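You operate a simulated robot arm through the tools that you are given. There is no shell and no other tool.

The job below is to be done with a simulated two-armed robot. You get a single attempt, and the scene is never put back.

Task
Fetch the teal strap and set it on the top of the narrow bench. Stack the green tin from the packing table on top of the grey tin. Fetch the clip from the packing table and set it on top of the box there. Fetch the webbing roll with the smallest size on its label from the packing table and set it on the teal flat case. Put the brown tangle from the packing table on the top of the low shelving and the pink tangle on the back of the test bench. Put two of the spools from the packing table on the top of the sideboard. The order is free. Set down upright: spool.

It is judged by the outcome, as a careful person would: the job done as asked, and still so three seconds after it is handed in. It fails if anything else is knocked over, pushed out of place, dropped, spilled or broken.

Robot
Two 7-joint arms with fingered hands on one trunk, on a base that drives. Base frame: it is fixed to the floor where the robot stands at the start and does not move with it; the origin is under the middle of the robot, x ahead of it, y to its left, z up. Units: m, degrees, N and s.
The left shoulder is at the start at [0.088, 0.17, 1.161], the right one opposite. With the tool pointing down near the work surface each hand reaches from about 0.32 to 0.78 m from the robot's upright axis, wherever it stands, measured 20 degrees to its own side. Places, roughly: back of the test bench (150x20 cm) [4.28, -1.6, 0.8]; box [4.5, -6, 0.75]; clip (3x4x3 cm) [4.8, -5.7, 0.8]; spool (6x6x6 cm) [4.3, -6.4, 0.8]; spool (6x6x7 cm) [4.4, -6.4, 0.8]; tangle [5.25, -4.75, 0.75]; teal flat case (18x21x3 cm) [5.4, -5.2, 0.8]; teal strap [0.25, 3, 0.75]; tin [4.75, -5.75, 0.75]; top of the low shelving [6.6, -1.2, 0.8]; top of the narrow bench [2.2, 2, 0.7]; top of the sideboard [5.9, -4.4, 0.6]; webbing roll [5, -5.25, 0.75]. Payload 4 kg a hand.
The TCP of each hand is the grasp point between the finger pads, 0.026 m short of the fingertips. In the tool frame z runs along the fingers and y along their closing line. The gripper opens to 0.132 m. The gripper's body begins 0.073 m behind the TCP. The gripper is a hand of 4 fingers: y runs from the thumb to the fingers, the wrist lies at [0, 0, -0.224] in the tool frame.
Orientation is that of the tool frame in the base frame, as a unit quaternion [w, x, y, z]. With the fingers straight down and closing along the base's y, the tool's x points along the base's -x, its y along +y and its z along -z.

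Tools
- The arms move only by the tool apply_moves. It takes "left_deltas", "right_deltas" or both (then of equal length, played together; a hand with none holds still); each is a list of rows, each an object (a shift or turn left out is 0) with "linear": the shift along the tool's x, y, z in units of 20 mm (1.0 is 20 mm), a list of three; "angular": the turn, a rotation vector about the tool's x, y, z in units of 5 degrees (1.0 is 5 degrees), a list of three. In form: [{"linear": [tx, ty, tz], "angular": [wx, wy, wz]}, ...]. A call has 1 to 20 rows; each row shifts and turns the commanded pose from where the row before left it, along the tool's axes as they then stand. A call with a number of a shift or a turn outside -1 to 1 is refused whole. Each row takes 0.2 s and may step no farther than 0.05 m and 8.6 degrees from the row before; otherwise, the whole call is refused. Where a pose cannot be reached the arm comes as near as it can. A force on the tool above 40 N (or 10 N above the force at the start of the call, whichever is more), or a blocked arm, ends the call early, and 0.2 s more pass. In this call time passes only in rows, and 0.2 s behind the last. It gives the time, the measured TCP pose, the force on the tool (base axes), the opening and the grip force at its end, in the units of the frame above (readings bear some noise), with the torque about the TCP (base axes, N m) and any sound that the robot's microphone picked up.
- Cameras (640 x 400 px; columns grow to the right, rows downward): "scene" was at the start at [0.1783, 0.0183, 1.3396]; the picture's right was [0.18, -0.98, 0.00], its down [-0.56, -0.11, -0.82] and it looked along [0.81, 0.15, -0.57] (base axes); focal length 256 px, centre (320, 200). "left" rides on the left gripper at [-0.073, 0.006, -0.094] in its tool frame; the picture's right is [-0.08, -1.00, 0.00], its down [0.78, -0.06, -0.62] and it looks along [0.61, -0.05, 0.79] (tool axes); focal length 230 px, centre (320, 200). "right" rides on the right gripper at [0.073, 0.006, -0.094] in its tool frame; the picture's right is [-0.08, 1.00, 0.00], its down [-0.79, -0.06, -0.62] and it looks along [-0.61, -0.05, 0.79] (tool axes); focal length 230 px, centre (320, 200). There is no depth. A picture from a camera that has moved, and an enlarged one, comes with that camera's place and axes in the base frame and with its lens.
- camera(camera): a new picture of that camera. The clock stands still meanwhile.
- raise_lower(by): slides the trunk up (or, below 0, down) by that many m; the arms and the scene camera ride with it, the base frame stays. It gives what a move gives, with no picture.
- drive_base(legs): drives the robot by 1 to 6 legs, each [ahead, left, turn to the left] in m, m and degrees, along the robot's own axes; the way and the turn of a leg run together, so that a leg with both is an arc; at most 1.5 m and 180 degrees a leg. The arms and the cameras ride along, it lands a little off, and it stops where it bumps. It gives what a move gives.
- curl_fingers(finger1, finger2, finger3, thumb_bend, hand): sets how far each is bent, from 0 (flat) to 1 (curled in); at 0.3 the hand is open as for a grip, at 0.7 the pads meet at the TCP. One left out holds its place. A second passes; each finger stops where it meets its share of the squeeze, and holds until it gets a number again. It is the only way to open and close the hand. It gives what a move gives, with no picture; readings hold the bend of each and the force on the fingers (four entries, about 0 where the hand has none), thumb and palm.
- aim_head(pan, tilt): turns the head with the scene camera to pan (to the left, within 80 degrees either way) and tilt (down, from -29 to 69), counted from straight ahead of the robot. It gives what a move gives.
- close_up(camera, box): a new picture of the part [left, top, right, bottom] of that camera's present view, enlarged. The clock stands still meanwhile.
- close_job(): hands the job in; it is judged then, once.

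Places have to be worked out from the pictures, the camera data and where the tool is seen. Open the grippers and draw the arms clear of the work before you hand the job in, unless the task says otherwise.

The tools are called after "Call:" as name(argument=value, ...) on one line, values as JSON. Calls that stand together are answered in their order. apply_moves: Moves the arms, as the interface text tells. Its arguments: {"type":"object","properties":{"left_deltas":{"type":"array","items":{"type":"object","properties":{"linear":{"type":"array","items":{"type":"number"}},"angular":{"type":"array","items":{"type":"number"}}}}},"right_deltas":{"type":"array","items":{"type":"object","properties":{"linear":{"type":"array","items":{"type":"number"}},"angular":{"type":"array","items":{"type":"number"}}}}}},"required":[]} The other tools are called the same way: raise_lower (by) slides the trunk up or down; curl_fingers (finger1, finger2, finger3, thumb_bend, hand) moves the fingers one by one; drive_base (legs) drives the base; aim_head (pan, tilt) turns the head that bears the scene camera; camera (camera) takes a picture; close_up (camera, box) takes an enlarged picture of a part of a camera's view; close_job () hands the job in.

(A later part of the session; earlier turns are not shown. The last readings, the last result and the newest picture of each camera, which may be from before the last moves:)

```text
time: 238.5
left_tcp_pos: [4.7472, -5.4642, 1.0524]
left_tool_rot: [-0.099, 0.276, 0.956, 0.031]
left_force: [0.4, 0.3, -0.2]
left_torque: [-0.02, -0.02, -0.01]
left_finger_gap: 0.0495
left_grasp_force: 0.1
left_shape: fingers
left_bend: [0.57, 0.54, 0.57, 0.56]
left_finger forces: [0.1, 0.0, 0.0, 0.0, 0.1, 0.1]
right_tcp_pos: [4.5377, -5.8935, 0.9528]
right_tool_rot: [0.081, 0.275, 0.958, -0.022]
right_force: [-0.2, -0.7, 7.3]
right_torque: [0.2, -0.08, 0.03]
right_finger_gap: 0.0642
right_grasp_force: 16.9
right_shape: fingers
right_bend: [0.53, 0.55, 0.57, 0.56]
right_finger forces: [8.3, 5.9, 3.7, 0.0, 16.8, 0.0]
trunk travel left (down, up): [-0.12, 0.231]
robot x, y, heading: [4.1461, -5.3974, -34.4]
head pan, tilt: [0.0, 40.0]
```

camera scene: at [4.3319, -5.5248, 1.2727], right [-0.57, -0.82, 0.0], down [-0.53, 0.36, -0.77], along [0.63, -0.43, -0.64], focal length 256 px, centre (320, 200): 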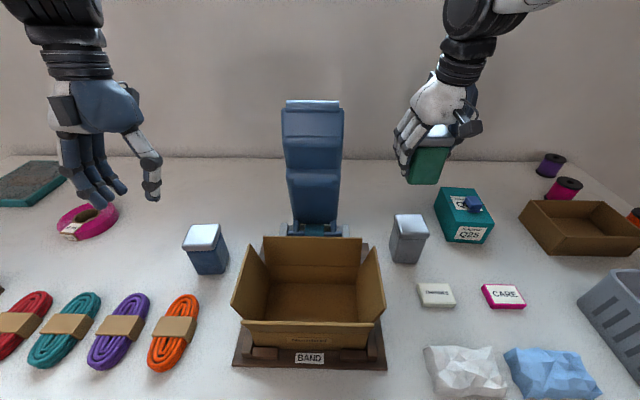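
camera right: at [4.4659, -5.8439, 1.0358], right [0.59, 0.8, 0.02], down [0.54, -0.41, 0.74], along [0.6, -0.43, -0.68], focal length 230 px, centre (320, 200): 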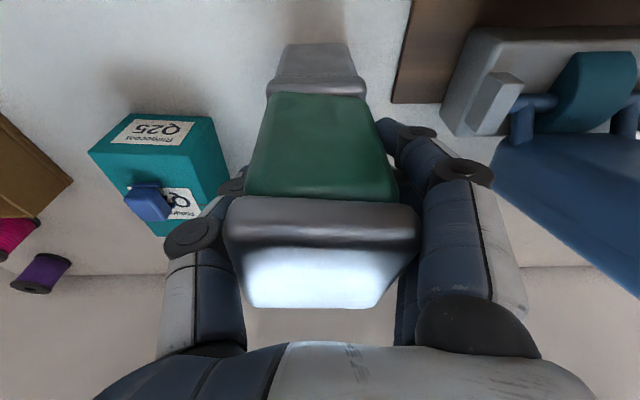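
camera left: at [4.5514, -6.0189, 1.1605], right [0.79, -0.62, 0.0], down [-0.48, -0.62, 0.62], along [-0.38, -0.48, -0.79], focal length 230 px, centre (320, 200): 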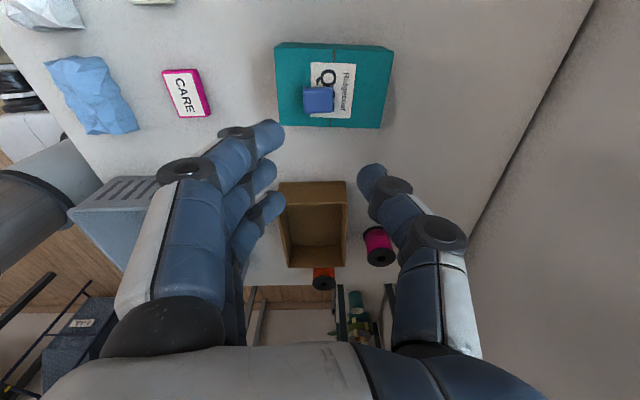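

Contact (7 N upward): the green tin rests on the grey one. I'll open the hand gently.

Call:
curl_fingers(hand="right", finger1=0.47, finger2=0.48, finger3=0.49, thumb_bend=0.49)

Call:
camera(camera="right")

Call:
close_up(camera="scene", box=[385, 170, 465, 270])

```text
time: 239.5
left_tcp_pos: [4.7469, -5.4643, 1.0508]
left_tool_rot: [-0.1, 0.276, 0.956, 0.032]
left_force: [0.3, 1.4, 1.8]
left_torque: [-0.03, -0.03, 0.0]
left_finger_gap: 0.0492
left_grasp_force: 0.1
left_shape: fingers
left_bend: [0.57, 0.54, 0.57, 0.56]
left_finger forces: [0.0, 0.1, 0.1, 0.0, 0.0, 0.0]
right_tcp_pos: [4.5377, -5.8943, 0.9512]
right_tool_rot: [0.08, 0.274, 0.958, -0.022]
right_force: [-1.0, -0.7, 3.0]
right_torque: [-0.04, -0.02, 0.02]
right_finger_gap: 0.0768
right_grasp_force: 1.3
right_shape: fingers
right_bend: [0.47, 0.48, 0.49, 0.49]
right_finger forces: [0.7, 0.7, 0.1, 0.0, 1.9, 0.0]
trunk travel left (down, up): [-0.12, 0.231]
robot x, y, heading: [4.1451, -5.4, -34.7]
head pan, tilt: [0.0, 40.0]
```

```text
taken
camera right: at [4.4656, -5.8435, 1.0322], right [0.59, 0.8, 0.02], down [0.54, -0.41, 0.74], along [0.6, -0.43, -0.68], focal length 230 px, centre (320, 200)
```

right: 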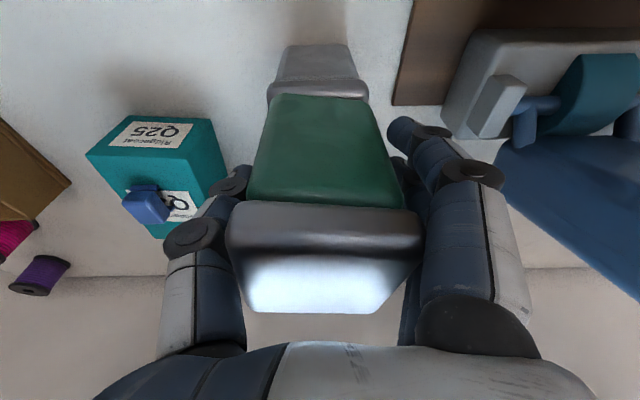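

```text
4.00 times, centred on (425, 220) of scene
camera zoom: at [4.3321, -5.5249, 1.2726], right [-0.57, -0.82, 0.0], down [-0.53, 0.36, -0.77], along [0.63, -0.43, -0.64], focal length 1024 px, centre (-100, 120)
```

zoom: 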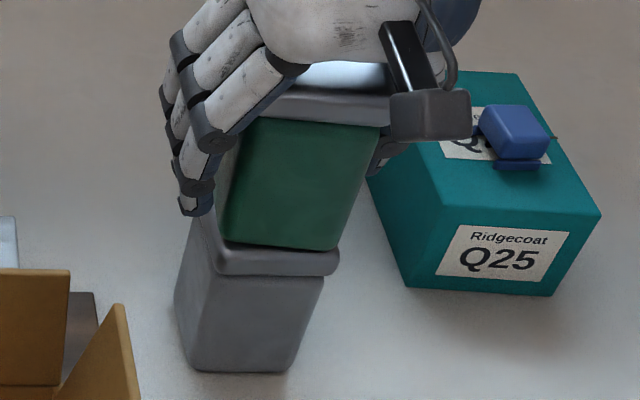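

The tin is standing on the grey one; there is still light finger contact. I'll open further to 0.40 before lifting.

Call:
curl_fingers(hand="right", finger1=0.4, finger2=0.4, finger3=0.4, thumb_bend=0.4)

Call:
apply_moves(right_deltas=[{"linear": [-0.08, 0, -0.493]}, {"linear": [-0.08, 0, -0.493]}, {"linear": [-0.169, 0, -0.986]}, {"linear": [-0.169, 0, -0.986]}, {"linear": [-0.169, 0, -0.986]}, {"linear": [-0.169, 0, -0.986]}, {"linear": [-0.169, 0, -0.986]}])

Call:
camera(camera="right")

Call:
camera(camera="scene")

```text
time: 240.5
left_tcp_pos: [4.746, -5.4643, 1.051]
left_tool_rot: [-0.1, 0.276, 0.955, 0.032]
left_force: [-1.1, -0.4, -0.6]
left_torque: [0.01, 0.01, 0.02]
left_finger_gap: 0.0491
left_grasp_force: 0.0
left_shape: fingers
left_bend: [0.57, 0.54, 0.57, 0.56]
left_finger forces: [0.1, 0.0, 0.0, 0.1, 0.0, 0.1]
right_tcp_pos: [4.5381, -5.8934, 0.951]
right_tool_rot: [0.079, 0.276, 0.958, -0.021]
right_force: [0.1, -0.1, -0.1]
right_torque: [0.0, -0.02, 0.01]
right_finger_gap: 0.1031
right_grasp_force: 0.1
right_shape: fingers
right_bend: [0.4, 0.4, 0.4, 0.4]
right_finger forces: [0.2, 0.0, 0.0, 0.0, 0.0, 0.0]
trunk travel left (down, up): [-0.12, 0.231]
robot x, y, heading: [4.1462, -5.3963, -34.3]
head pan, tilt: [0.0, 40.0]
```

```text
time: 242.1
left_tcp_pos: [4.7466, -5.4638, 1.0511]
left_tool_rot: [-0.098, 0.276, 0.955, 0.034]
left_force: [0.8, -0.6, -0.3]
left_torque: [-0.01, 0.0, 0.0]
left_finger_gap: 0.0495
left_grasp_force: 0.2
left_shape: fingers
left_bend: [0.57, 0.54, 0.57, 0.56]
left_finger forces: [0.0, 0.1, 0.1, 0.0, 0.1, 0.0]
right_tcp_pos: [4.5373, -5.8931, 1.0719]
right_tool_rot: [0.079, 0.275, 0.958, -0.022]
right_force: [-0.4, 0.5, 0.3]
right_torque: [-0.02, -0.04, -0.04]
right_finger_gap: 0.1033
right_grasp_force: 0.0
right_shape: fingers
right_bend: [0.4, 0.4, 0.4, 0.4]
right_finger forces: [0.1, 0.1, 0.0, 0.0, 0.0, 0.0]
trunk travel left (down, up): [-0.12, 0.231]
robot x, y, heading: [4.1427, -5.3949, -34.5]
head pan, tilt: [0.0, 40.0]
```

```text
taken
camera right: at [4.4658, -5.8432, 1.153], right [0.59, 0.8, 0.01], down [0.54, -0.41, 0.74], along [0.6, -0.43, -0.68], focal length 230 px, centre (320, 200)
```

right: 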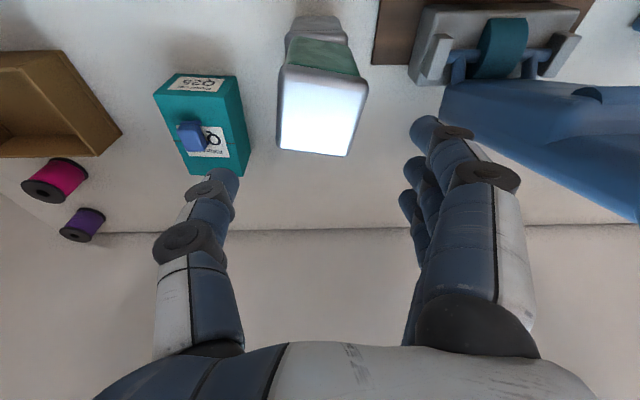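

```text
taken
camera scene: at [4.3321, -5.5249, 1.2726], right [-0.57, -0.82, 0.0], down [-0.53, 0.36, -0.77], along [0.63, -0.43, -0.64], focal length 256 px, centre (320, 200)
```

scene: 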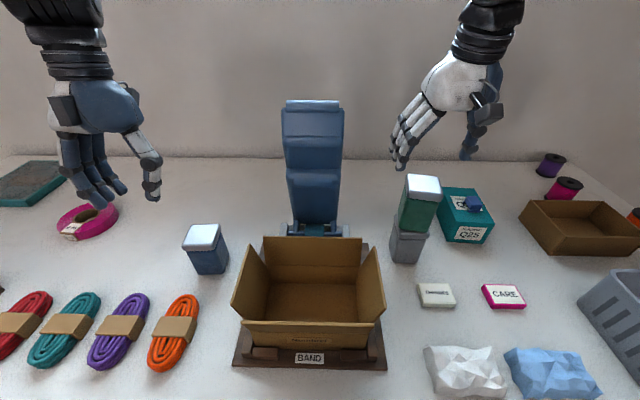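

The green tin now stands squarely on the grey tin. Next the spools: I'll raise the trunk, back off from the table, and shift right in front of them.

Call:
raise_lower(by=0.12)

Call:
drive_base(legs=[[-0.35, 0, 0], [0, -0.5, 0]])

Call:
camera(camera="scene")

```text
time: 243.6
left_tcp_pos: [4.7473, -5.4647, 1.1699]
left_tool_rot: [-0.1, 0.276, 0.955, 0.032]
left_force: [-0.5, 0.0, 0.3]
left_torque: [0.0, 0.02, 0.0]
left_finger_gap: 0.0492
left_grasp_force: 0.1
left_shape: fingers
left_bend: [0.57, 0.54, 0.57, 0.56]
left_finger forces: [0.0, 0.1, 0.0, 0.1, 0.0, 0.0]
right_tcp_pos: [4.5387, -5.8947, 1.1894]
right_tool_rot: [0.079, 0.275, 0.958, -0.021]
right_force: [-0.5, 0.2, -0.3]
right_torque: [-0.01, 0.02, -0.01]
right_finger_gap: 0.1031
right_grasp_force: 0.0
right_shape: fingers
right_bend: [0.4, 0.4, 0.4, 0.4]
right_finger forces: [0.0, 0.0, 0.0, 0.0, 0.0, 0.0]
trunk travel left (down, up): [-0.24, 0.111]
robot x, y, heading: [4.1418, -5.3964, -34.4]
head pan, tilt: [0.0, 40.0]
```

```text
time: 250.4
left_tcp_pos: [4.176, -5.6821, 1.1706]
left_tool_rot: [-0.1, 0.277, 0.955, 0.033]
left_force: [-0.2, -0.4, -0.1]
left_torque: [-0.01, 0.0, -0.03]
left_finger_gap: 0.0491
left_grasp_force: 0.1
left_shape: fingers
left_bend: [0.57, 0.54, 0.57, 0.56]
left_finger forces: [0.0, 0.0, 0.1, 0.0, 0.1, 0.0]
right_tcp_pos: [3.9651, -6.1111, 1.1906]
right_tool_rot: [0.079, 0.277, 0.957, -0.022]
right_force: [-0.2, 0.1, -0.1]
right_torque: [0.0, 0.01, -0.01]
right_finger_gap: 0.1031
right_grasp_force: 0.0
right_shape: fingers
right_bend: [0.4, 0.4, 0.4, 0.4]
right_finger forces: [0.1, 0.0, 0.0, 0.1, 0.0, 0.0]
trunk travel left (down, up): [-0.24, 0.111]
robot x, y, heading: [3.5707, -5.6121, -34.7]
head pan, tilt: [0.0, 40.0]
```

```text
taken
camera scene: at [3.6868, -5.6891, 1.3987], right [-0.57, -0.82, 0.0], down [-0.53, 0.37, -0.77], along [0.63, -0.44, -0.64], focal length 256 px, centre (320, 200)
```

scene: 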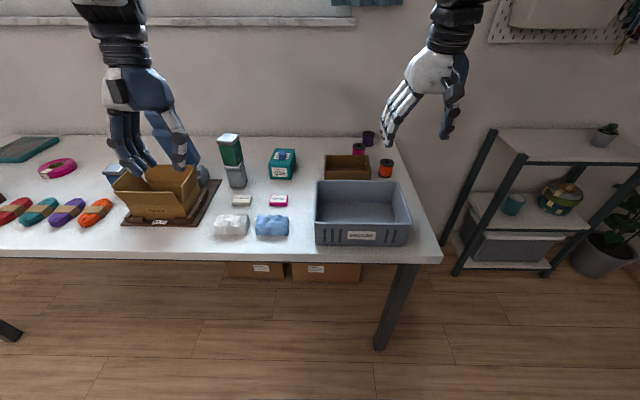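

Good view of the spools behind and beside the brown carton. I'll zoom in to measure them.

Call:
close_up(camera="scene", box=[310, 115, 430, 190])

```text
5.33 times, centred on (370, 152) of scene
camera zoom: at [3.6868, -5.6891, 1.3987], right [-0.57, -0.82, 0.0], down [-0.53, 0.37, -0.77], along [0.63, -0.44, -0.64], focal length 1366 px, centre (53, 453)
```

zoom: 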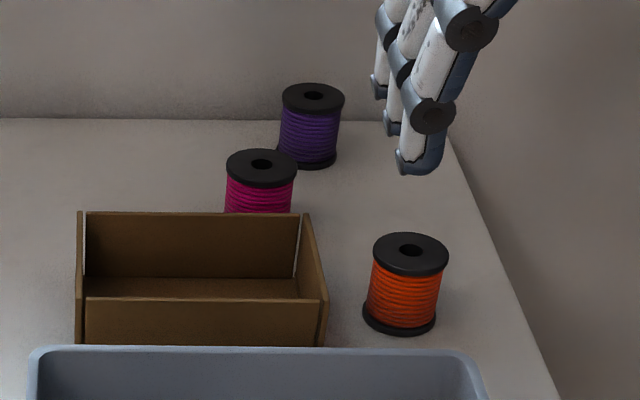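

Orange spool ≈ (a 7.14, b -2.85) beside the carton, pink ≈ (a 7.26, b -2.75) behind it. I'll take pink with the right hand first: drive 0.37 m ahead and tilt the right hand to 20°.

Call:
apply_moves(right_deltas=[{"angular": [0, -1, 0]}, {"angular": [0, -1, 0]}], left_deltas=[{"angular": [0, -1, 0]}, {"angular": [0, -1, 0]}])

Call:
drive_base(legs=[[0.36, 0, 0]])

Call:
camera(camera="right")

Call:
camera(camera="scene")

```text
time: 251.0
left_tcp_pos: [4.1756, -5.6809, 1.1715]
left_tool_rot: [-0.016, 0.279, 0.96, 0.008]
left_force: [-0.6, 0.1, -0.1]
left_torque: [-0.03, 0.02, 0.01]
left_finger_gap: 0.0491
left_grasp_force: 0.0
left_shape: fingers
left_bend: [0.57, 0.54, 0.57, 0.56]
left_finger forces: [0.0, 0.0, 0.0, 0.1, 0.0, 0.1]
right_tcp_pos: [3.9651, -6.1108, 1.1918]
right_tool_rot: [0.164, 0.274, 0.947, -0.045]
right_force: [0.0, 0.7, 0.3]
right_torque: [0.01, -0.02, -0.02]
right_finger_gap: 0.1029
right_grasp_force: 0.1
right_shape: fingers
right_bend: [0.4, 0.4, 0.4, 0.4]
right_finger forces: [0.0, 0.0, 0.1, 0.1, 0.0, 0.0]
trunk travel left (down, up): [-0.24, 0.111]
robot x, y, heading: [3.5764, -5.6102, -34.7]
head pan, tilt: [0.0, 40.0]
```

```text
time: 253.3
left_tcp_pos: [4.4726, -5.8859, 1.1701]
left_tool_rot: [-0.016, 0.28, 0.96, 0.008]
left_force: [0.2, 0.4, -0.1]
left_torque: [-0.03, 0.01, 0.02]
left_finger_gap: 0.0492
left_grasp_force: 0.0
left_shape: fingers
left_bend: [0.57, 0.54, 0.57, 0.56]
left_finger forces: [0.0, 0.0, 0.0, 0.0, 0.0, 0.0]
right_tcp_pos: [4.261, -6.3149, 1.191]
right_tool_rot: [0.162, 0.274, 0.947, -0.045]
right_force: [-0.6, -0.1, -0.1]
right_torque: [-0.05, -0.01, 0.01]
right_finger_gap: 0.1035
right_grasp_force: 0.0
right_shape: fingers
right_bend: [0.4, 0.4, 0.4, 0.4]
right_finger forces: [0.0, 0.0, 0.0, 0.1, 0.0, 0.0]
trunk travel left (down, up): [-0.24, 0.111]
robot x, y, heading: [3.8698, -5.8179, -34.7]
head pan, tilt: [0.0, 40.0]
```

```text
taken
camera right: at [4.179, -6.258, 1.2556], right [0.59, 0.8, 0.03], down [0.42, -0.34, 0.84], along [0.69, -0.49, -0.54], focal length 230 px, centre (320, 200)
```

right: 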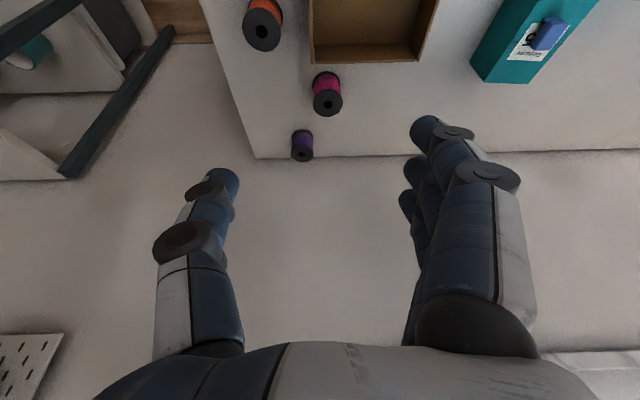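

```text
taken
camera scene: at [3.9826, -5.8936, 1.3987], right [-0.57, -0.82, 0.0], down [-0.53, 0.37, -0.77], along [0.63, -0.44, -0.64], focal length 256 px, centre (320, 200)
```

scene: 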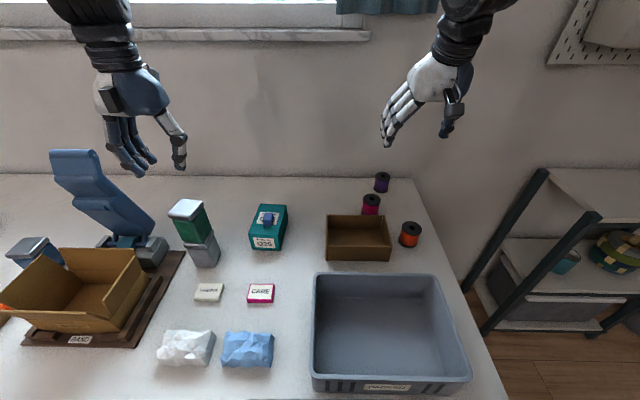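

Pink spool measured at (4.409, -6.392). Moving the right hand forward over it and descending partway.

Call:
apply_moves(right_deltas=[{"linear": [-0.967, 0.1, 0.345]}, {"linear": [-0.967, 0.1, 0.345]}, {"linear": [-0.967, 0.1, 0.345]}, {"linear": [-0.967, 0.1, 0.345]}, {"linear": [-0.967, 0.1, 0.345]}, {"linear": [-0.967, 0.1, 0.345]}, {"linear": [-0.967, 0.1, 0.345]}, {"linear": [-0.967, 0.1, 0.345]}, {"linear": [0.331, 0, 0.944]}, {"linear": [0.331, 0, 0.944]}, {"linear": [0.331, 0, 0.944]}, {"linear": [0.331, 0, 0.944]}, {"linear": [0.331, 0, 0.944]}, {"linear": [0.331, 0, 0.944]}, {"linear": [0.331, 0, 0.944]}, {"linear": [0.331, 0, 0.944]}])

Call:
camera(camera="right")

Call:
camera(camera="scene")

```text
time: 256.7
left_tcp_pos: [4.4729, -5.8854, 1.1711]
left_tool_rot: [-0.016, 0.28, 0.96, 0.008]
left_force: [-0.2, -0.6, -1.1]
left_torque: [0.02, -0.02, 0.02]
left_finger_gap: 0.0493
left_grasp_force: 0.0
left_shape: fingers
left_bend: [0.57, 0.54, 0.57, 0.56]
left_finger forces: [0.0, 0.0, 0.0, 0.0, 0.0, 0.0]
right_tcp_pos: [4.4098, -6.3902, 1.0296]
right_tool_rot: [0.163, 0.274, 0.947, -0.044]
right_force: [-0.7, 0.7, 0.1]
right_torque: [0.0, 0.04, -0.02]
right_finger_gap: 0.1031
right_grasp_force: 0.2
right_shape: fingers
right_bend: [0.4, 0.4, 0.4, 0.4]
right_finger forces: [0.0, 0.0, 0.1, 0.0, 0.1, 0.0]
trunk travel left (down, up): [-0.24, 0.111]
robot x, y, heading: [3.8682, -5.8147, -34.9]
head pan, tilt: [0.0, 40.0]
```

```text
taken
camera right: at [4.3267, -6.3325, 1.0939], right [0.59, 0.8, 0.03], down [0.42, -0.34, 0.84], along [0.69, -0.49, -0.54], focal length 230 px, centre (320, 200)
```

right: 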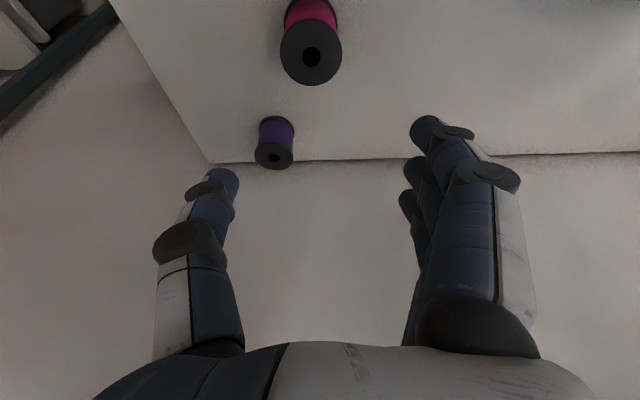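

```text
taken
camera scene: at [3.9824, -5.8935, 1.3987], right [-0.57, -0.82, 0.0], down [-0.53, 0.37, -0.77], along [0.63, -0.44, -0.64], focal length 256 px, centre (320, 200)
```

scene: 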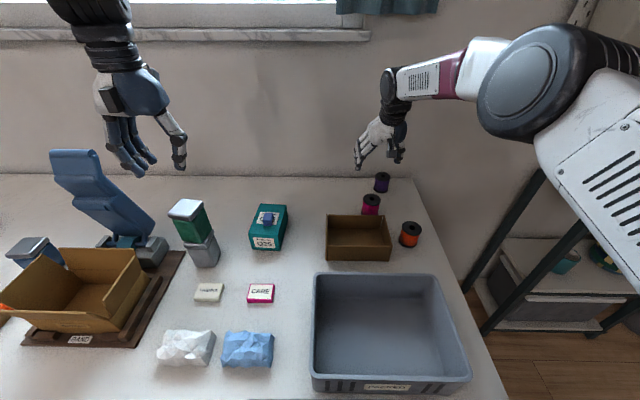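

Aligned within 6 mm. Descending further with a small correction.

Call:
apply_moves(right_deltas=[{"linear": [0.21, -0.2, 0.99]}, {"linear": [0.21, 0, 0.99]}, {"linear": [0.331, 0, 0.944]}, {"linear": [0.331, 0, 0.944]}, {"linear": [0.331, 0, 0.944]}, {"linear": [0.331, 0, 0.944]}, {"linear": [0.331, 0, 0.944]}])

Call:
camera(camera="right")

Call:
close_up(camera="scene", box=[310, 110, 450, 270])

```text
time: 258.3
left_tcp_pos: [4.4718, -5.887, 1.1701]
left_tool_rot: [-0.016, 0.279, 0.96, 0.009]
left_force: [-0.5, 0.0, 0.5]
left_torque: [0.01, -0.01, 0.01]
left_finger_gap: 0.0491
left_grasp_force: 0.1
left_shape: fingers
left_bend: [0.57, 0.54, 0.57, 0.56]
left_finger forces: [0.0, 0.1, 0.0, 0.0, 0.1, 0.0]
right_tcp_pos: [4.4108, -6.3947, 0.8906]
right_tool_rot: [0.163, 0.274, 0.947, -0.046]
right_force: [0.0, -0.5, -0.8]
right_torque: [0.0, 0.03, 0.0]
right_finger_gap: 0.1031
right_grasp_force: 0.0
right_shape: fingers
right_bend: [0.4, 0.4, 0.4, 0.4]
right_finger forces: [0.0, 0.1, 0.0, 0.1, 0.1, 0.0]
trunk travel left (down, up): [-0.24, 0.111]
robot x, y, heading: [3.8742, -5.8177, -34.5]
head pan, tilt: [0.0, 40.0]
```

```text
taken
camera right: at [4.3292, -6.3382, 0.9549], right [0.59, 0.8, 0.03], down [0.42, -0.34, 0.84], along [0.69, -0.49, -0.54], focal length 230 px, centre (320, 200)
```

right: 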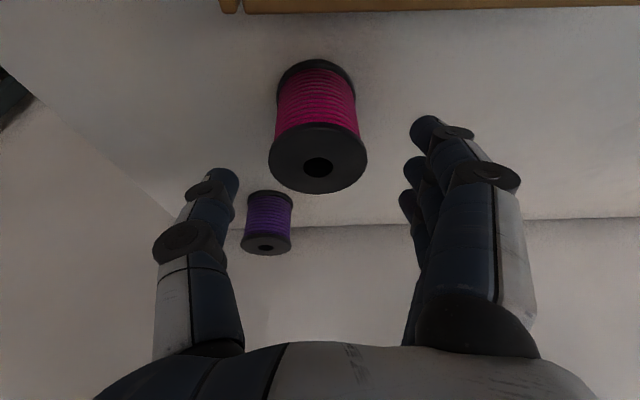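

```text
2.50 times, centred on (380, 190) of scene
camera zoom: at [3.9824, -5.8935, 1.3987], right [-0.57, -0.82, 0.0], down [-0.53, 0.37, -0.77], along [0.63, -0.44, -0.64], focal length 640 px, centre (170, 225)
```

zoom: 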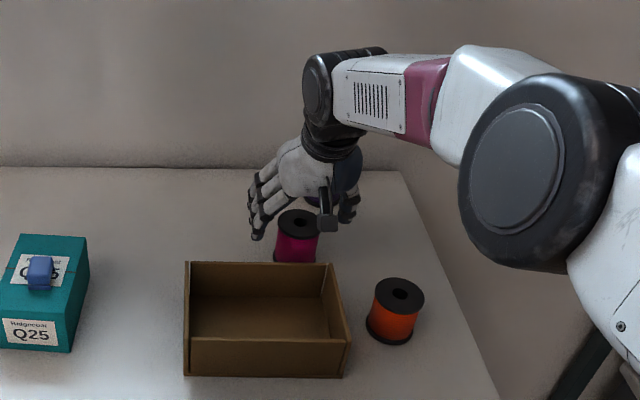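

The spool is centred between the fingers. I'll descend the last 4.5 cm and close.

Call:
apply_moves(right_deltas=[{"linear": [0.331, 0, 0.944]}, {"linear": [0.331, 0, 0.944]}, {"linear": [0.066, 0, 0.189]}])

Call:
curl_fingers(hand="right", finger1=0.62, finger2=0.62, finger3=0.62, thumb_bend=0.62)

Call:
camera(camera="right")

```text
time: 259.1
left_tcp_pos: [4.4723, -5.8866, 1.1711]
left_tool_rot: [-0.016, 0.279, 0.96, 0.009]
left_force: [0.1, 0.1, 0.7]
left_torque: [0.02, 0.02, 0.01]
left_finger_gap: 0.0493
left_grasp_force: 0.1
left_shape: fingers
left_bend: [0.57, 0.54, 0.57, 0.56]
left_finger forces: [0.0, 0.0, 0.0, 0.0, 0.0, 0.0]
right_tcp_pos: [4.4083, -6.3929, 0.8462]
right_tool_rot: [0.162, 0.273, 0.947, -0.044]
right_force: [-0.6, 0.3, -1.4]
right_torque: [0.01, 0.03, -0.02]
right_finger_gap: 0.103
right_grasp_force: 0.1
right_shape: fingers
right_bend: [0.4, 0.4, 0.4, 0.4]
right_finger forces: [0.1, 0.1, 0.0, 0.1, 0.0, 0.0]
right hand out of reach, approached as far as the arm can: row 2
trunk travel left (down, up): [-0.24, 0.111]
robot x, y, heading: [3.8647, -5.817, -34.6]
head pan, tilt: [0.0, 40.0]
```

```text
time: 260.1
left_tcp_pos: [4.4712, -5.886, 1.1711]
left_tool_rot: [-0.016, 0.279, 0.96, 0.009]
left_force: [-0.1, -0.6, 0.1]
left_torque: [0.01, 0.0, 0.0]
left_finger_gap: 0.0495
left_grasp_force: 0.2
left_shape: fingers
left_bend: [0.57, 0.54, 0.57, 0.56]
left_finger forces: [0.0, 0.0, 0.1, 0.0, 0.0, 0.1]
right_tcp_pos: [4.4073, -6.3939, 0.8468]
right_tool_rot: [0.163, 0.273, 0.947, -0.045]
right_force: [0.2, -1.0, 0.0]
right_torque: [0.02, 0.0, -0.04]
right_finger_gap: 0.0519
right_grasp_force: 10.5
right_shape: fingers
right_bend: [0.58, 0.54, 0.59, 0.57]
right_finger forces: [2.6, 5.7, 2.1, 0.0, 10.5, 0.0]
trunk travel left (down, up): [-0.24, 0.111]
robot x, y, heading: [3.867, -5.8159, -34.8]
head pan, tilt: [0.0, 40.0]
```

```text
taken
camera right: at [4.3256, -6.3361, 0.9116], right [0.59, 0.8, 0.03], down [0.42, -0.34, 0.84], along [0.69, -0.49, -0.54], focal length 230 px, centre (320, 200)
```

right: 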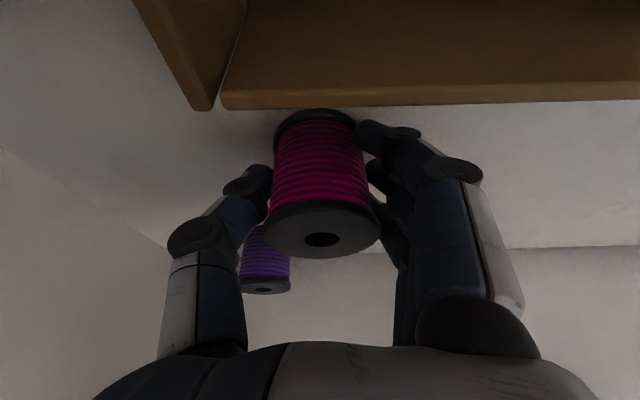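

The spool is held between its flanges (10 N). I'll tighten the grip a little, then lift.

Call:
curl_fingers(hand="right", finger1=0.7, finger2=0.7, finger3=0.7, thumb_bend=0.68)

Call:
apply_moves(right_deltas=[{"linear": [-0.166, 0, -0.472]}, {"linear": [-0.166, 0, -0.472]}, {"linear": [-0.331, 0, -0.944]}, {"linear": [-0.331, 0, -0.944]}, {"linear": [-0.331, 0, -0.944]}, {"linear": [-0.331, 0, -0.944]}, {"linear": [-0.331, 0, -0.944]}, {"linear": [-0.331, 0, -0.944]}, {"linear": [-0.331, 0, -0.944]}, {"linear": [-0.331, 0, -0.944]}])

Call:
camera(camera="right")

Call:
camera(camera="scene")

```text
time: 261.1
left_tcp_pos: [4.4722, -5.8854, 1.1711]
left_tool_rot: [-0.015, 0.28, 0.96, 0.009]
left_force: [0.2, 0.1, 0.6]
left_torque: [0.02, -0.02, -0.02]
left_finger_gap: 0.0494
left_grasp_force: 0.0
left_shape: fingers
left_bend: [0.57, 0.54, 0.57, 0.56]
left_finger forces: [0.0, 0.1, 0.0, 0.1, 0.1, 0.1]
right_tcp_pos: [4.4089, -6.3938, 0.8462]
right_tool_rot: [0.163, 0.274, 0.947, -0.046]
right_force: [-0.3, -0.3, 0.0]
right_torque: [-0.01, -0.01, 0.0]
right_finger_gap: 0.0506
right_grasp_force: 21.4
right_shape: fingers
right_bend: [0.61, 0.57, 0.62, 0.59]
right_finger forces: [6.5, 8.8, 5.7, 0.0, 21.0, 0.1]
trunk travel left (down, up): [-0.24, 0.111]
robot x, y, heading: [3.8671, -5.818, -34.7]
head pan, tilt: [0.0, 40.0]
```

```text
time: 263.3
left_tcp_pos: [4.4714, -5.8853, 1.1696]
left_tool_rot: [-0.016, 0.279, 0.96, 0.008]
left_force: [0.3, 0.1, -0.2]
left_torque: [0.01, -0.01, 0.0]
left_finger_gap: 0.0493
left_grasp_force: 0.0
left_shape: fingers
left_bend: [0.57, 0.54, 0.57, 0.56]
left_finger forces: [0.2, 0.0, 0.1, 0.0, 0.0, 0.0]
right_tcp_pos: [4.4083, -6.3941, 1.028]
right_tool_rot: [0.164, 0.274, 0.947, -0.046]
right_force: [-0.3, 1.3, -0.8]
right_torque: [0.01, -0.02, 0.01]
right_finger_gap: 0.0506
right_grasp_force: 21.7
right_shape: fingers
right_bend: [0.61, 0.57, 0.62, 0.59]
right_finger forces: [6.9, 8.9, 5.9, 0.0, 21.0, 0.0]
trunk travel left (down, up): [-0.24, 0.111]
robot x, y, heading: [3.8682, -5.8139, -34.7]
head pan, tilt: [0.0, 40.0]
```

```text
taken
camera right: at [4.3261, -6.3363, 1.0923], right [0.59, 0.8, 0.03], down [0.42, -0.34, 0.84], along [0.69, -0.49, -0.54], focal length 230 px, centre (320, 200)
```

right: 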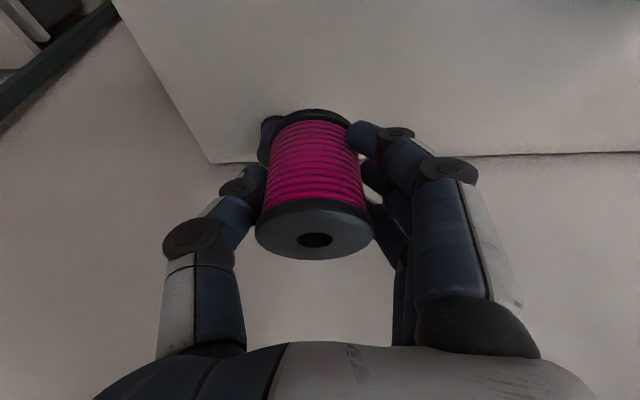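

```text
taken
camera scene: at [3.9819, -5.893, 1.3988], right [-0.57, -0.82, 0.0], down [-0.53, 0.37, -0.77], along [0.63, -0.44, -0.64], focal length 256 px, centre (320, 200)
```

scene: 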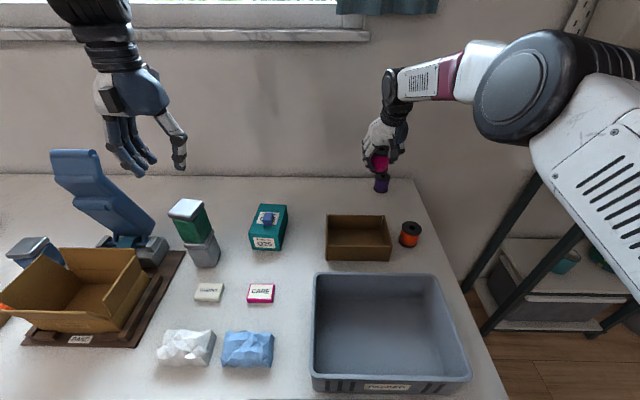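

Pink spool is held firmly. I'll pull the right hand back, then reposition the base (back, right, turn 15° right) so the left hand can take the orange spool.

Call:
apply_moves(right_deltas=[{"linear": [0.934, 0.03, -0.331]}, {"linear": [0.934, 0.03, -0.331]}, {"linear": [0.934, 0.03, -0.331]}, {"linear": [0.934, 0.03, -0.331]}, {"linear": [0.934, 0.03, -0.331]}, {"linear": [0.934, 0.03, -0.331]}, {"linear": [0.934, 0.03, -0.331]}, {"linear": [0.934, 0.03, -0.331]}, {"linear": [0.934, 0.03, -0.331]}])

Call:
drive_base(legs=[[-0.15, 0, 0], [0, -0.26, 0], [0, 0, -15]])

Call:
camera(camera="scene")

Call:
camera(camera="left")

```text
time: 265.3
left_tcp_pos: [4.4716, -5.8847, 1.1707]
left_tool_rot: [-0.016, 0.279, 0.96, 0.007]
left_force: [0.1, 0.3, 0.4]
left_torque: [0.0, 0.0, -0.01]
left_finger_gap: 0.049
left_grasp_force: 0.1
left_shape: fingers
left_bend: [0.57, 0.54, 0.57, 0.56]
left_finger forces: [0.1, 0.0, 0.1, 0.1, 0.0, 0.0]
right_tcp_pos: [4.2605, -6.293, 1.0266]
right_tool_rot: [0.162, 0.274, 0.947, -0.046]
right_force: [0.1, -0.2, -0.9]
right_torque: [-0.01, -0.05, -0.02]
right_finger_gap: 0.0502
right_grasp_force: 21.3
right_shape: fingers
right_bend: [0.61, 0.57, 0.62, 0.59]
right_finger forces: [7.4, 8.9, 6.4, 0.0, 20.9, 0.0]
trunk travel left (down, up): [-0.24, 0.111]
robot x, y, heading: [3.8667, -5.8158, -34.8]
head pan, tilt: [0.0, 40.0]
```

```text
time: 270.0
left_tcp_pos: [4.1613, -6.1664, 1.1715]
left_tool_rot: [-0.014, 0.403, 0.915, 0.011]
left_force: [0.7, -0.1, 0.0]
left_torque: [-0.02, 0.01, -0.01]
left_finger_gap: 0.049
left_grasp_force: 0.0
left_shape: fingers
left_bend: [0.57, 0.54, 0.57, 0.56]
left_finger forces: [0.0, 0.0, 0.0, 0.1, 0.1, 0.0]
right_tcp_pos: [3.8521, -6.5069, 1.0257]
right_tool_rot: [0.155, 0.395, 0.903, -0.065]
right_force: [0.3, -0.3, -1.0]
right_torque: [0.01, -0.03, -0.01]
right_finger_gap: 0.0506
right_grasp_force: 21.8
right_shape: fingers
right_bend: [0.61, 0.57, 0.62, 0.59]
right_finger forces: [7.4, 8.9, 6.4, 0.0, 21.0, 0.0]
trunk travel left (down, up): [-0.24, 0.111]
robot x, y, heading: [3.5979, -5.9435, -50.0]
head pan, tilt: [0.0, 40.0]
```

```text
taken
camera scene: at [3.6862, -6.0488, 1.3987], right [-0.76, -0.65, 0.0], down [-0.42, 0.49, -0.77], along [0.5, -0.58, -0.64], focal length 256 px, centre (320, 200)
```

scene: 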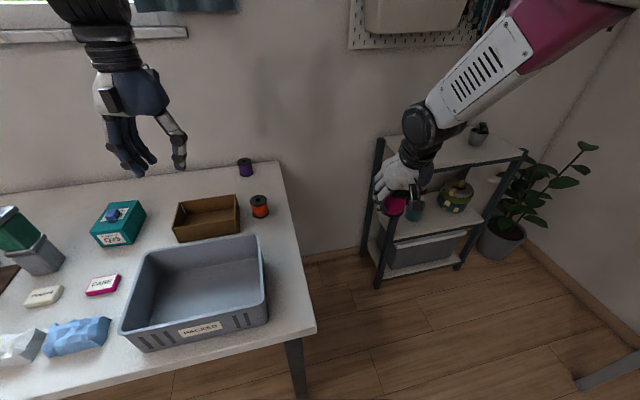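

```text
taken
camera left: at [4.2162, -6.22, 1.2608], right [-0.68, -0.73, -0.01], down [-0.56, 0.52, 0.64], along [-0.46, 0.44, -0.77], focal length 230 px, centre (320, 200)
```

left: 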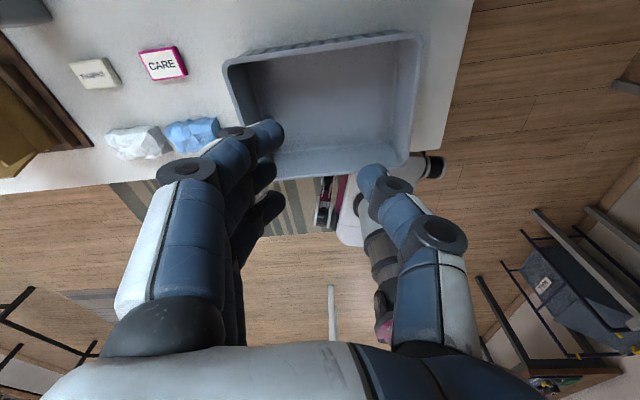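

The orange spool is at about (4.253, -6.409). I'll drive 0.12 m ahead, open the left hand to about 10 cm, and move it over the spool.

Call:
drive_base(legs=[[0.12, 0, 0]])

Call:
curl_fingers(hand="left", finger1=0.4, finger2=0.4, finger3=0.4, thumb_bend=0.4)

Call:
apply_moves(left_deltas=[{"linear": [-1, -0.7, 0]}, {"linear": [-1, -0.7, 0]}, {"linear": [-1, -0.7, 0]}, {"linear": [-1, -0.7, 0]}, {"linear": [-1, -0.7, 0.2]}, {"linear": [-1, -0.7, 0.5]}])

Call:
camera(camera="left")

Call:
camera(camera="scene")

```text
time: 271.3
left_tcp_pos: [4.2392, -6.2579, 1.1698]
left_tool_rot: [-0.015, 0.402, 0.915, 0.01]
left_force: [0.5, -0.1, 0.2]
left_torque: [0.01, 0.0, -0.02]
left_finger_gap: 0.0493
left_grasp_force: 0.1
left_shape: fingers
left_bend: [0.57, 0.54, 0.57, 0.56]
left_finger forces: [0.0, 0.1, 0.1, 0.0, 0.0, 0.1]
right_tcp_pos: [3.9289, -6.599, 1.0276]
right_tool_rot: [0.155, 0.395, 0.903, -0.066]
right_force: [-0.8, 0.5, -1.3]
right_torque: [0.01, -0.02, -0.01]
right_finger_gap: 0.0503
right_grasp_force: 22.4
right_shape: fingers
right_bend: [0.61, 0.57, 0.62, 0.59]
right_finger forces: [7.4, 8.8, 6.3, 0.0, 21.1, 0.1]
trunk travel left (down, up): [-0.24, 0.111]
robot x, y, heading: [3.6737, -6.0328, -49.7]
head pan, tilt: [0.0, 40.0]
```

```text
time: 272.3
left_tcp_pos: [4.2389, -6.2569, 1.1701]
left_tool_rot: [-0.015, 0.402, 0.915, 0.01]
left_force: [-0.3, -1.5, -0.2]
left_torque: [-0.03, 0.0, -0.01]
left_finger_gap: 0.103
left_grasp_force: 0.1
left_shape: fingers
left_bend: [0.4, 0.4, 0.4, 0.4]
left_finger forces: [0.1, 0.1, 0.0, 0.1, 0.0, 0.1]
right_tcp_pos: [3.9295, -6.5979, 1.0269]
right_tool_rot: [0.155, 0.395, 0.903, -0.067]
right_force: [0.2, 1.0, -1.7]
right_torque: [0.03, 0.01, 0.0]
right_finger_gap: 0.0501
right_grasp_force: 22.1
right_shape: fingers
right_bend: [0.61, 0.57, 0.62, 0.59]
right_finger forces: [7.4, 9.0, 6.4, 0.0, 20.9, 0.0]
trunk travel left (down, up): [-0.24, 0.111]
robot x, y, heading: [3.675, -6.0283, -49.7]
head pan, tilt: [0.0, 40.0]
```

```text
time: 273.7
left_tcp_pos: [4.2577, -6.4027, 1.1511]
left_tool_rot: [-0.014, 0.402, 0.915, 0.012]
left_force: [-1.0, 0.3, 0.2]
left_torque: [-0.03, 0.02, -0.01]
left_finger_gap: 0.1032
left_grasp_force: 0.1
left_shape: fingers
left_bend: [0.4, 0.4, 0.4, 0.4]
left_finger forces: [0.0, 0.1, 0.1, 0.0, 0.0, 0.1]
right_tcp_pos: [3.9305, -6.5986, 1.0252]
right_tool_rot: [0.156, 0.395, 0.903, -0.067]
right_force: [0.1, 1.0, -0.8]
right_torque: [0.01, -0.01, 0.0]
right_finger_gap: 0.0505
right_grasp_force: 21.8
right_shape: fingers
right_bend: [0.61, 0.57, 0.62, 0.59]
right_finger forces: [7.5, 8.9, 6.4, 0.0, 20.9, 0.0]
trunk travel left (down, up): [-0.24, 0.111]
robot x, y, heading: [3.6735, -6.0335, -49.8]
head pan, tilt: [0.0, 40.0]
```

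```text
taken
camera left: at [4.3131, -6.456, 1.2409], right [-0.68, -0.73, -0.01], down [-0.56, 0.52, 0.64], along [-0.47, 0.45, -0.76], focal length 230 px, centre (320, 200)
```

left: 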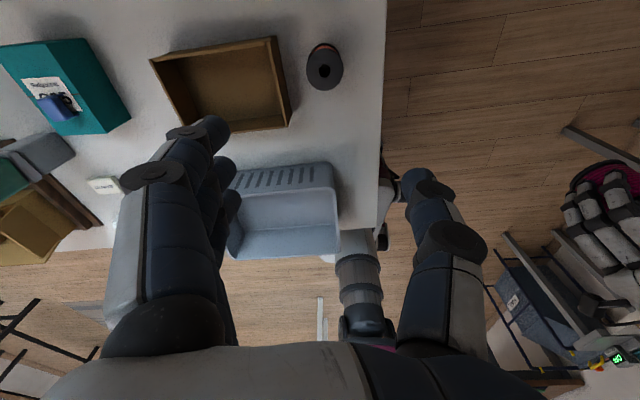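

```text
taken
camera scene: at [3.764, -6.1396, 1.3985], right [-0.76, -0.65, 0.0], down [-0.42, 0.49, -0.77], along [0.5, -0.58, -0.64], focal length 256 px, centre (320, 200)
```

scene: 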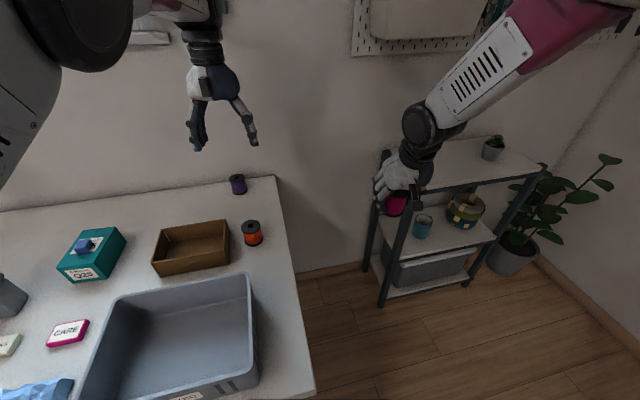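

The orange spool is 6 mm off from the TCP axis. Descending with a small correction.

Call:
apply_moves(left_deltas=[{"linear": [-0.2, -0.24, 1]}, {"linear": [0, 0, 1]}, {"linear": [0, 0, 1]}, {"linear": [0, 0, 1]}, {"linear": [0, 0, 1]}, {"linear": [0, 0, 1]}, {"linear": [0, 0, 1]}, {"linear": [0, 0, 1]}, {"linear": [0, 0, 1]}, {"linear": [0, 0, 1]}, {"linear": [0, 0, 1]}, {"linear": [0, 0, 1]}])

Call:
camera(camera="left")

Call:
camera(camera="scene")

```text
time: 276.3
left_tcp_pos: [4.2507, -6.4006, 0.9119]
left_tool_rot: [-0.014, 0.403, 0.915, 0.011]
left_force: [-0.3, -0.2, 0.0]
left_torque: [-0.02, -0.02, -0.02]
left_finger_gap: 0.1032
left_grasp_force: 0.1
left_shape: fingers
left_bend: [0.4, 0.4, 0.4, 0.4]
left_finger forces: [0.0, 0.1, 0.0, 0.1, 0.0, 0.1]
right_tcp_pos: [3.9305, -6.5969, 1.0268]
right_tool_rot: [0.154, 0.395, 0.903, -0.068]
right_force: [-0.7, -0.1, -0.1]
right_torque: [0.03, 0.0, 0.0]
right_finger_gap: 0.0504
right_grasp_force: 21.5
right_shape: fingers
right_bend: [0.61, 0.57, 0.62, 0.59]
right_finger forces: [7.3, 8.8, 6.4, 0.0, 20.9, 0.0]
trunk travel left (down, up): [-0.24, 0.111]
robot x, y, heading: [3.6752, -6.0343, -49.7]
head pan, tilt: [0.0, 40.0]
```

```text
taken
camera left: at [4.3072, -6.4537, 1.0015], right [-0.68, -0.73, -0.01], down [-0.56, 0.52, 0.64], along [-0.46, 0.44, -0.77], focal length 230 px, centre (320, 200)
```

left: 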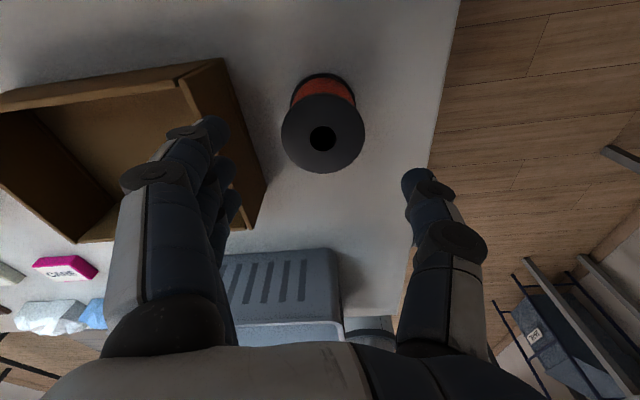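

```text
taken
camera scene: at [3.7637, -6.139, 1.3987], right [-0.76, -0.65, 0.0], down [-0.42, 0.49, -0.77], along [0.5, -0.58, -0.64], focal length 256 px, centre (320, 200)
```

scene: 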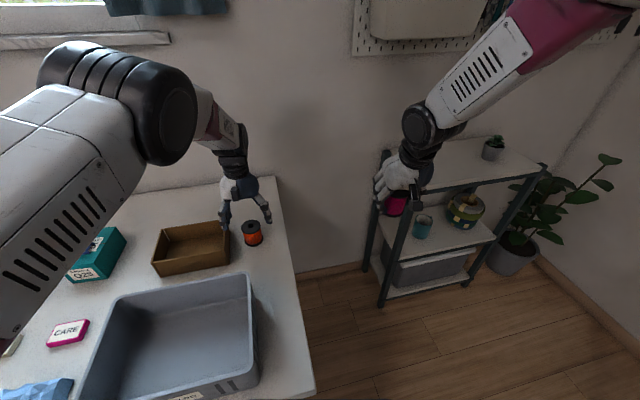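

The spool centre is 1.6 cm ahead of the TCP, since the slight tilt drifted the hand back. Correcting forward and descending to grip height.

Call:
apply_moves(left_deltas=[{"linear": [-0.85, 0.08, 0.3]}, {"linear": [-0.04, 0, 1]}, {"linear": [-0.04, 0, 1]}, {"linear": [-0.04, 0, 0.9]}])

Call:
camera(camera="left")

```text
time: 277.3
left_tcp_pos: [4.2651, -6.412, 0.8473]
left_tool_rot: [-0.013, 0.403, 0.915, 0.01]
left_force: [-0.8, 0.0, -0.2]
left_torque: [0.01, 0.0, 0.02]
left_finger_gap: 0.1031
left_grasp_force: 0.4
left_shape: fingers
left_bend: [0.4, 0.4, 0.4, 0.4]
left_finger forces: [0.0, 0.0, 0.6, 0.0, 0.0, 0.0]
right_tcp_pos: [3.931, -6.5976, 1.0267]
right_tool_rot: [0.154, 0.396, 0.903, -0.067]
right_force: [0.0, -0.2, -1.4]
right_torque: [0.03, 0.02, -0.03]
right_finger_gap: 0.0503
right_grasp_force: 21.5
right_shape: fingers
right_bend: [0.61, 0.57, 0.62, 0.59]
right_finger forces: [7.4, 9.0, 6.4, 0.1, 20.9, 0.0]
trunk travel left (down, up): [-0.24, 0.111]
robot x, y, heading: [3.6747, -6.0328, -49.8]
head pan, tilt: [0.0, 40.0]
```

```text
taken
camera left: at [4.3202, -6.4651, 0.9376], right [-0.68, -0.73, -0.01], down [-0.56, 0.52, 0.64], along [-0.46, 0.44, -0.77], focal length 230 px, centre (320, 200)
```

left: 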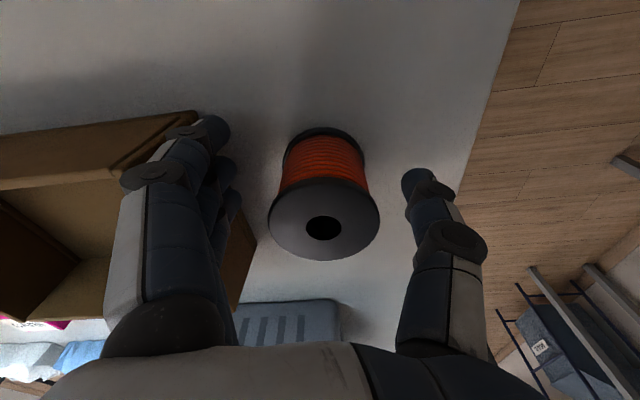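

One finger lightly brushes the carton wall (0.6 N); closing moves it away. Closing on the spool now.

Call:
curl_fingers(hand="left", finger1=0.7, finger2=0.7, finger3=0.7, thumb_bend=0.68)

Call:
camera(camera="left")

```text
time: 278.3
left_tcp_pos: [4.2659, -6.413, 0.8469]
left_tool_rot: [-0.015, 0.402, 0.915, 0.01]
left_force: [-0.1, 0.1, -0.3]
left_torque: [0.0, -0.02, -0.02]
left_finger_gap: 0.0384
left_grasp_force: 18.9
left_shape: fingers
left_bend: [0.67, 0.57, 0.59, 0.6]
left_finger forces: [2.1, 9.0, 8.6, 0.1, 19.2, 0.0]
right_tcp_pos: [3.93, -6.5972, 1.0263]
right_tool_rot: [0.155, 0.395, 0.903, -0.066]
right_force: [-0.1, -0.2, -1.7]
right_torque: [0.03, 0.02, 0.01]
right_finger_gap: 0.0502
right_grasp_force: 22.1
right_shape: fingers
right_bend: [0.61, 0.57, 0.62, 0.59]
right_finger forces: [7.4, 8.9, 6.3, 0.1, 20.9, 0.0]
trunk travel left (down, up): [-0.24, 0.111]
robot x, y, heading: [3.6728, -6.0321, -49.6]
head pan, tilt: [0.0, 40.0]
```

```text
taken
camera left: at [4.3202, -6.4647, 0.9375], right [-0.68, -0.73, -0.01], down [-0.56, 0.52, 0.64], along [-0.46, 0.44, -0.77], focal length 230 px, centre (320, 200)
```

left: 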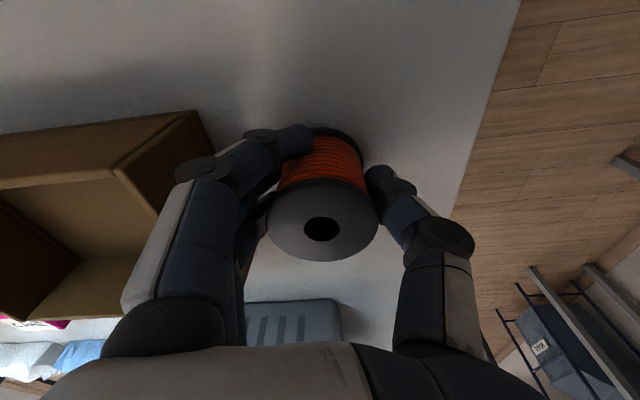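

The orange spool is gripped (19 N). Lifting it.

Call:
apply_moves(left_deltas=[{"linear": [0, 0, -0.5]}, {"linear": [0, 0, -0.5]}, {"linear": [0, 0, -1]}, {"linear": [0, 0, -1]}, {"linear": [0, 0, -1]}, {"linear": [0, 0, -1]}, {"linear": [0, 0, -1]}, {"linear": [0, 0, -1]}, {"linear": [0, 0, -1]}, {"linear": [0, 0, -1]}])

Call:
camera(camera="left")

Call:
camera(camera="scene")

```text
time: 280.5
left_tcp_pos: [4.2697, -6.418, 1.0272]
left_tool_rot: [-0.013, 0.402, 0.915, 0.01]
left_force: [-0.7, -0.9, 0.5]
left_torque: [0.01, -0.05, 0.01]
left_finger_gap: 0.0381
left_grasp_force: 19.9
left_shape: fingers
left_bend: [0.67, 0.57, 0.59, 0.6]
left_finger forces: [2.3, 9.0, 8.7, 0.1, 19.2, 0.0]
right_tcp_pos: [3.9296, -6.5977, 1.0269]
right_tool_rot: [0.155, 0.394, 0.903, -0.066]
right_force: [-0.4, -0.3, -1.2]
right_torque: [-0.01, 0.01, -0.02]
right_finger_gap: 0.0502
right_grasp_force: 21.9
right_shape: fingers
right_bend: [0.61, 0.57, 0.62, 0.59]
right_finger forces: [7.3, 8.9, 6.4, 0.1, 20.9, 0.0]
trunk travel left (down, up): [-0.24, 0.111]
robot x, y, heading: [3.675, -6.0326, -49.9]
head pan, tilt: [0.0, 40.0]
```

```text
taken
camera left: at [4.3233, -6.47, 1.1179], right [-0.68, -0.73, -0.01], down [-0.56, 0.52, 0.64], along [-0.46, 0.44, -0.77], focal length 230 px, centre (320, 200)
```

left: 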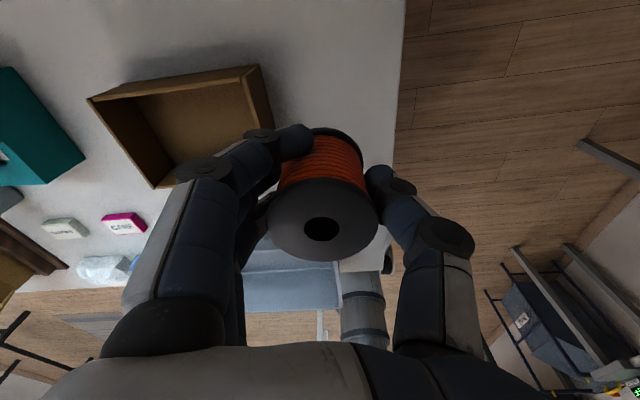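

```text
taken
camera scene: at [3.7632, -6.1386, 1.3988], right [-0.76, -0.65, 0.0], down [-0.42, 0.49, -0.77], along [0.5, -0.58, -0.64], focal length 256 px, centre (320, 200)
```

scene: 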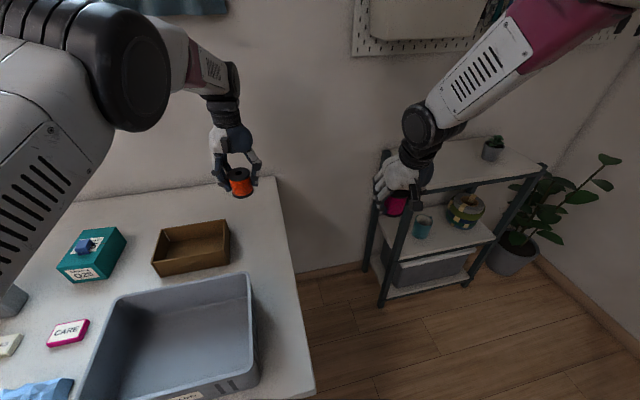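

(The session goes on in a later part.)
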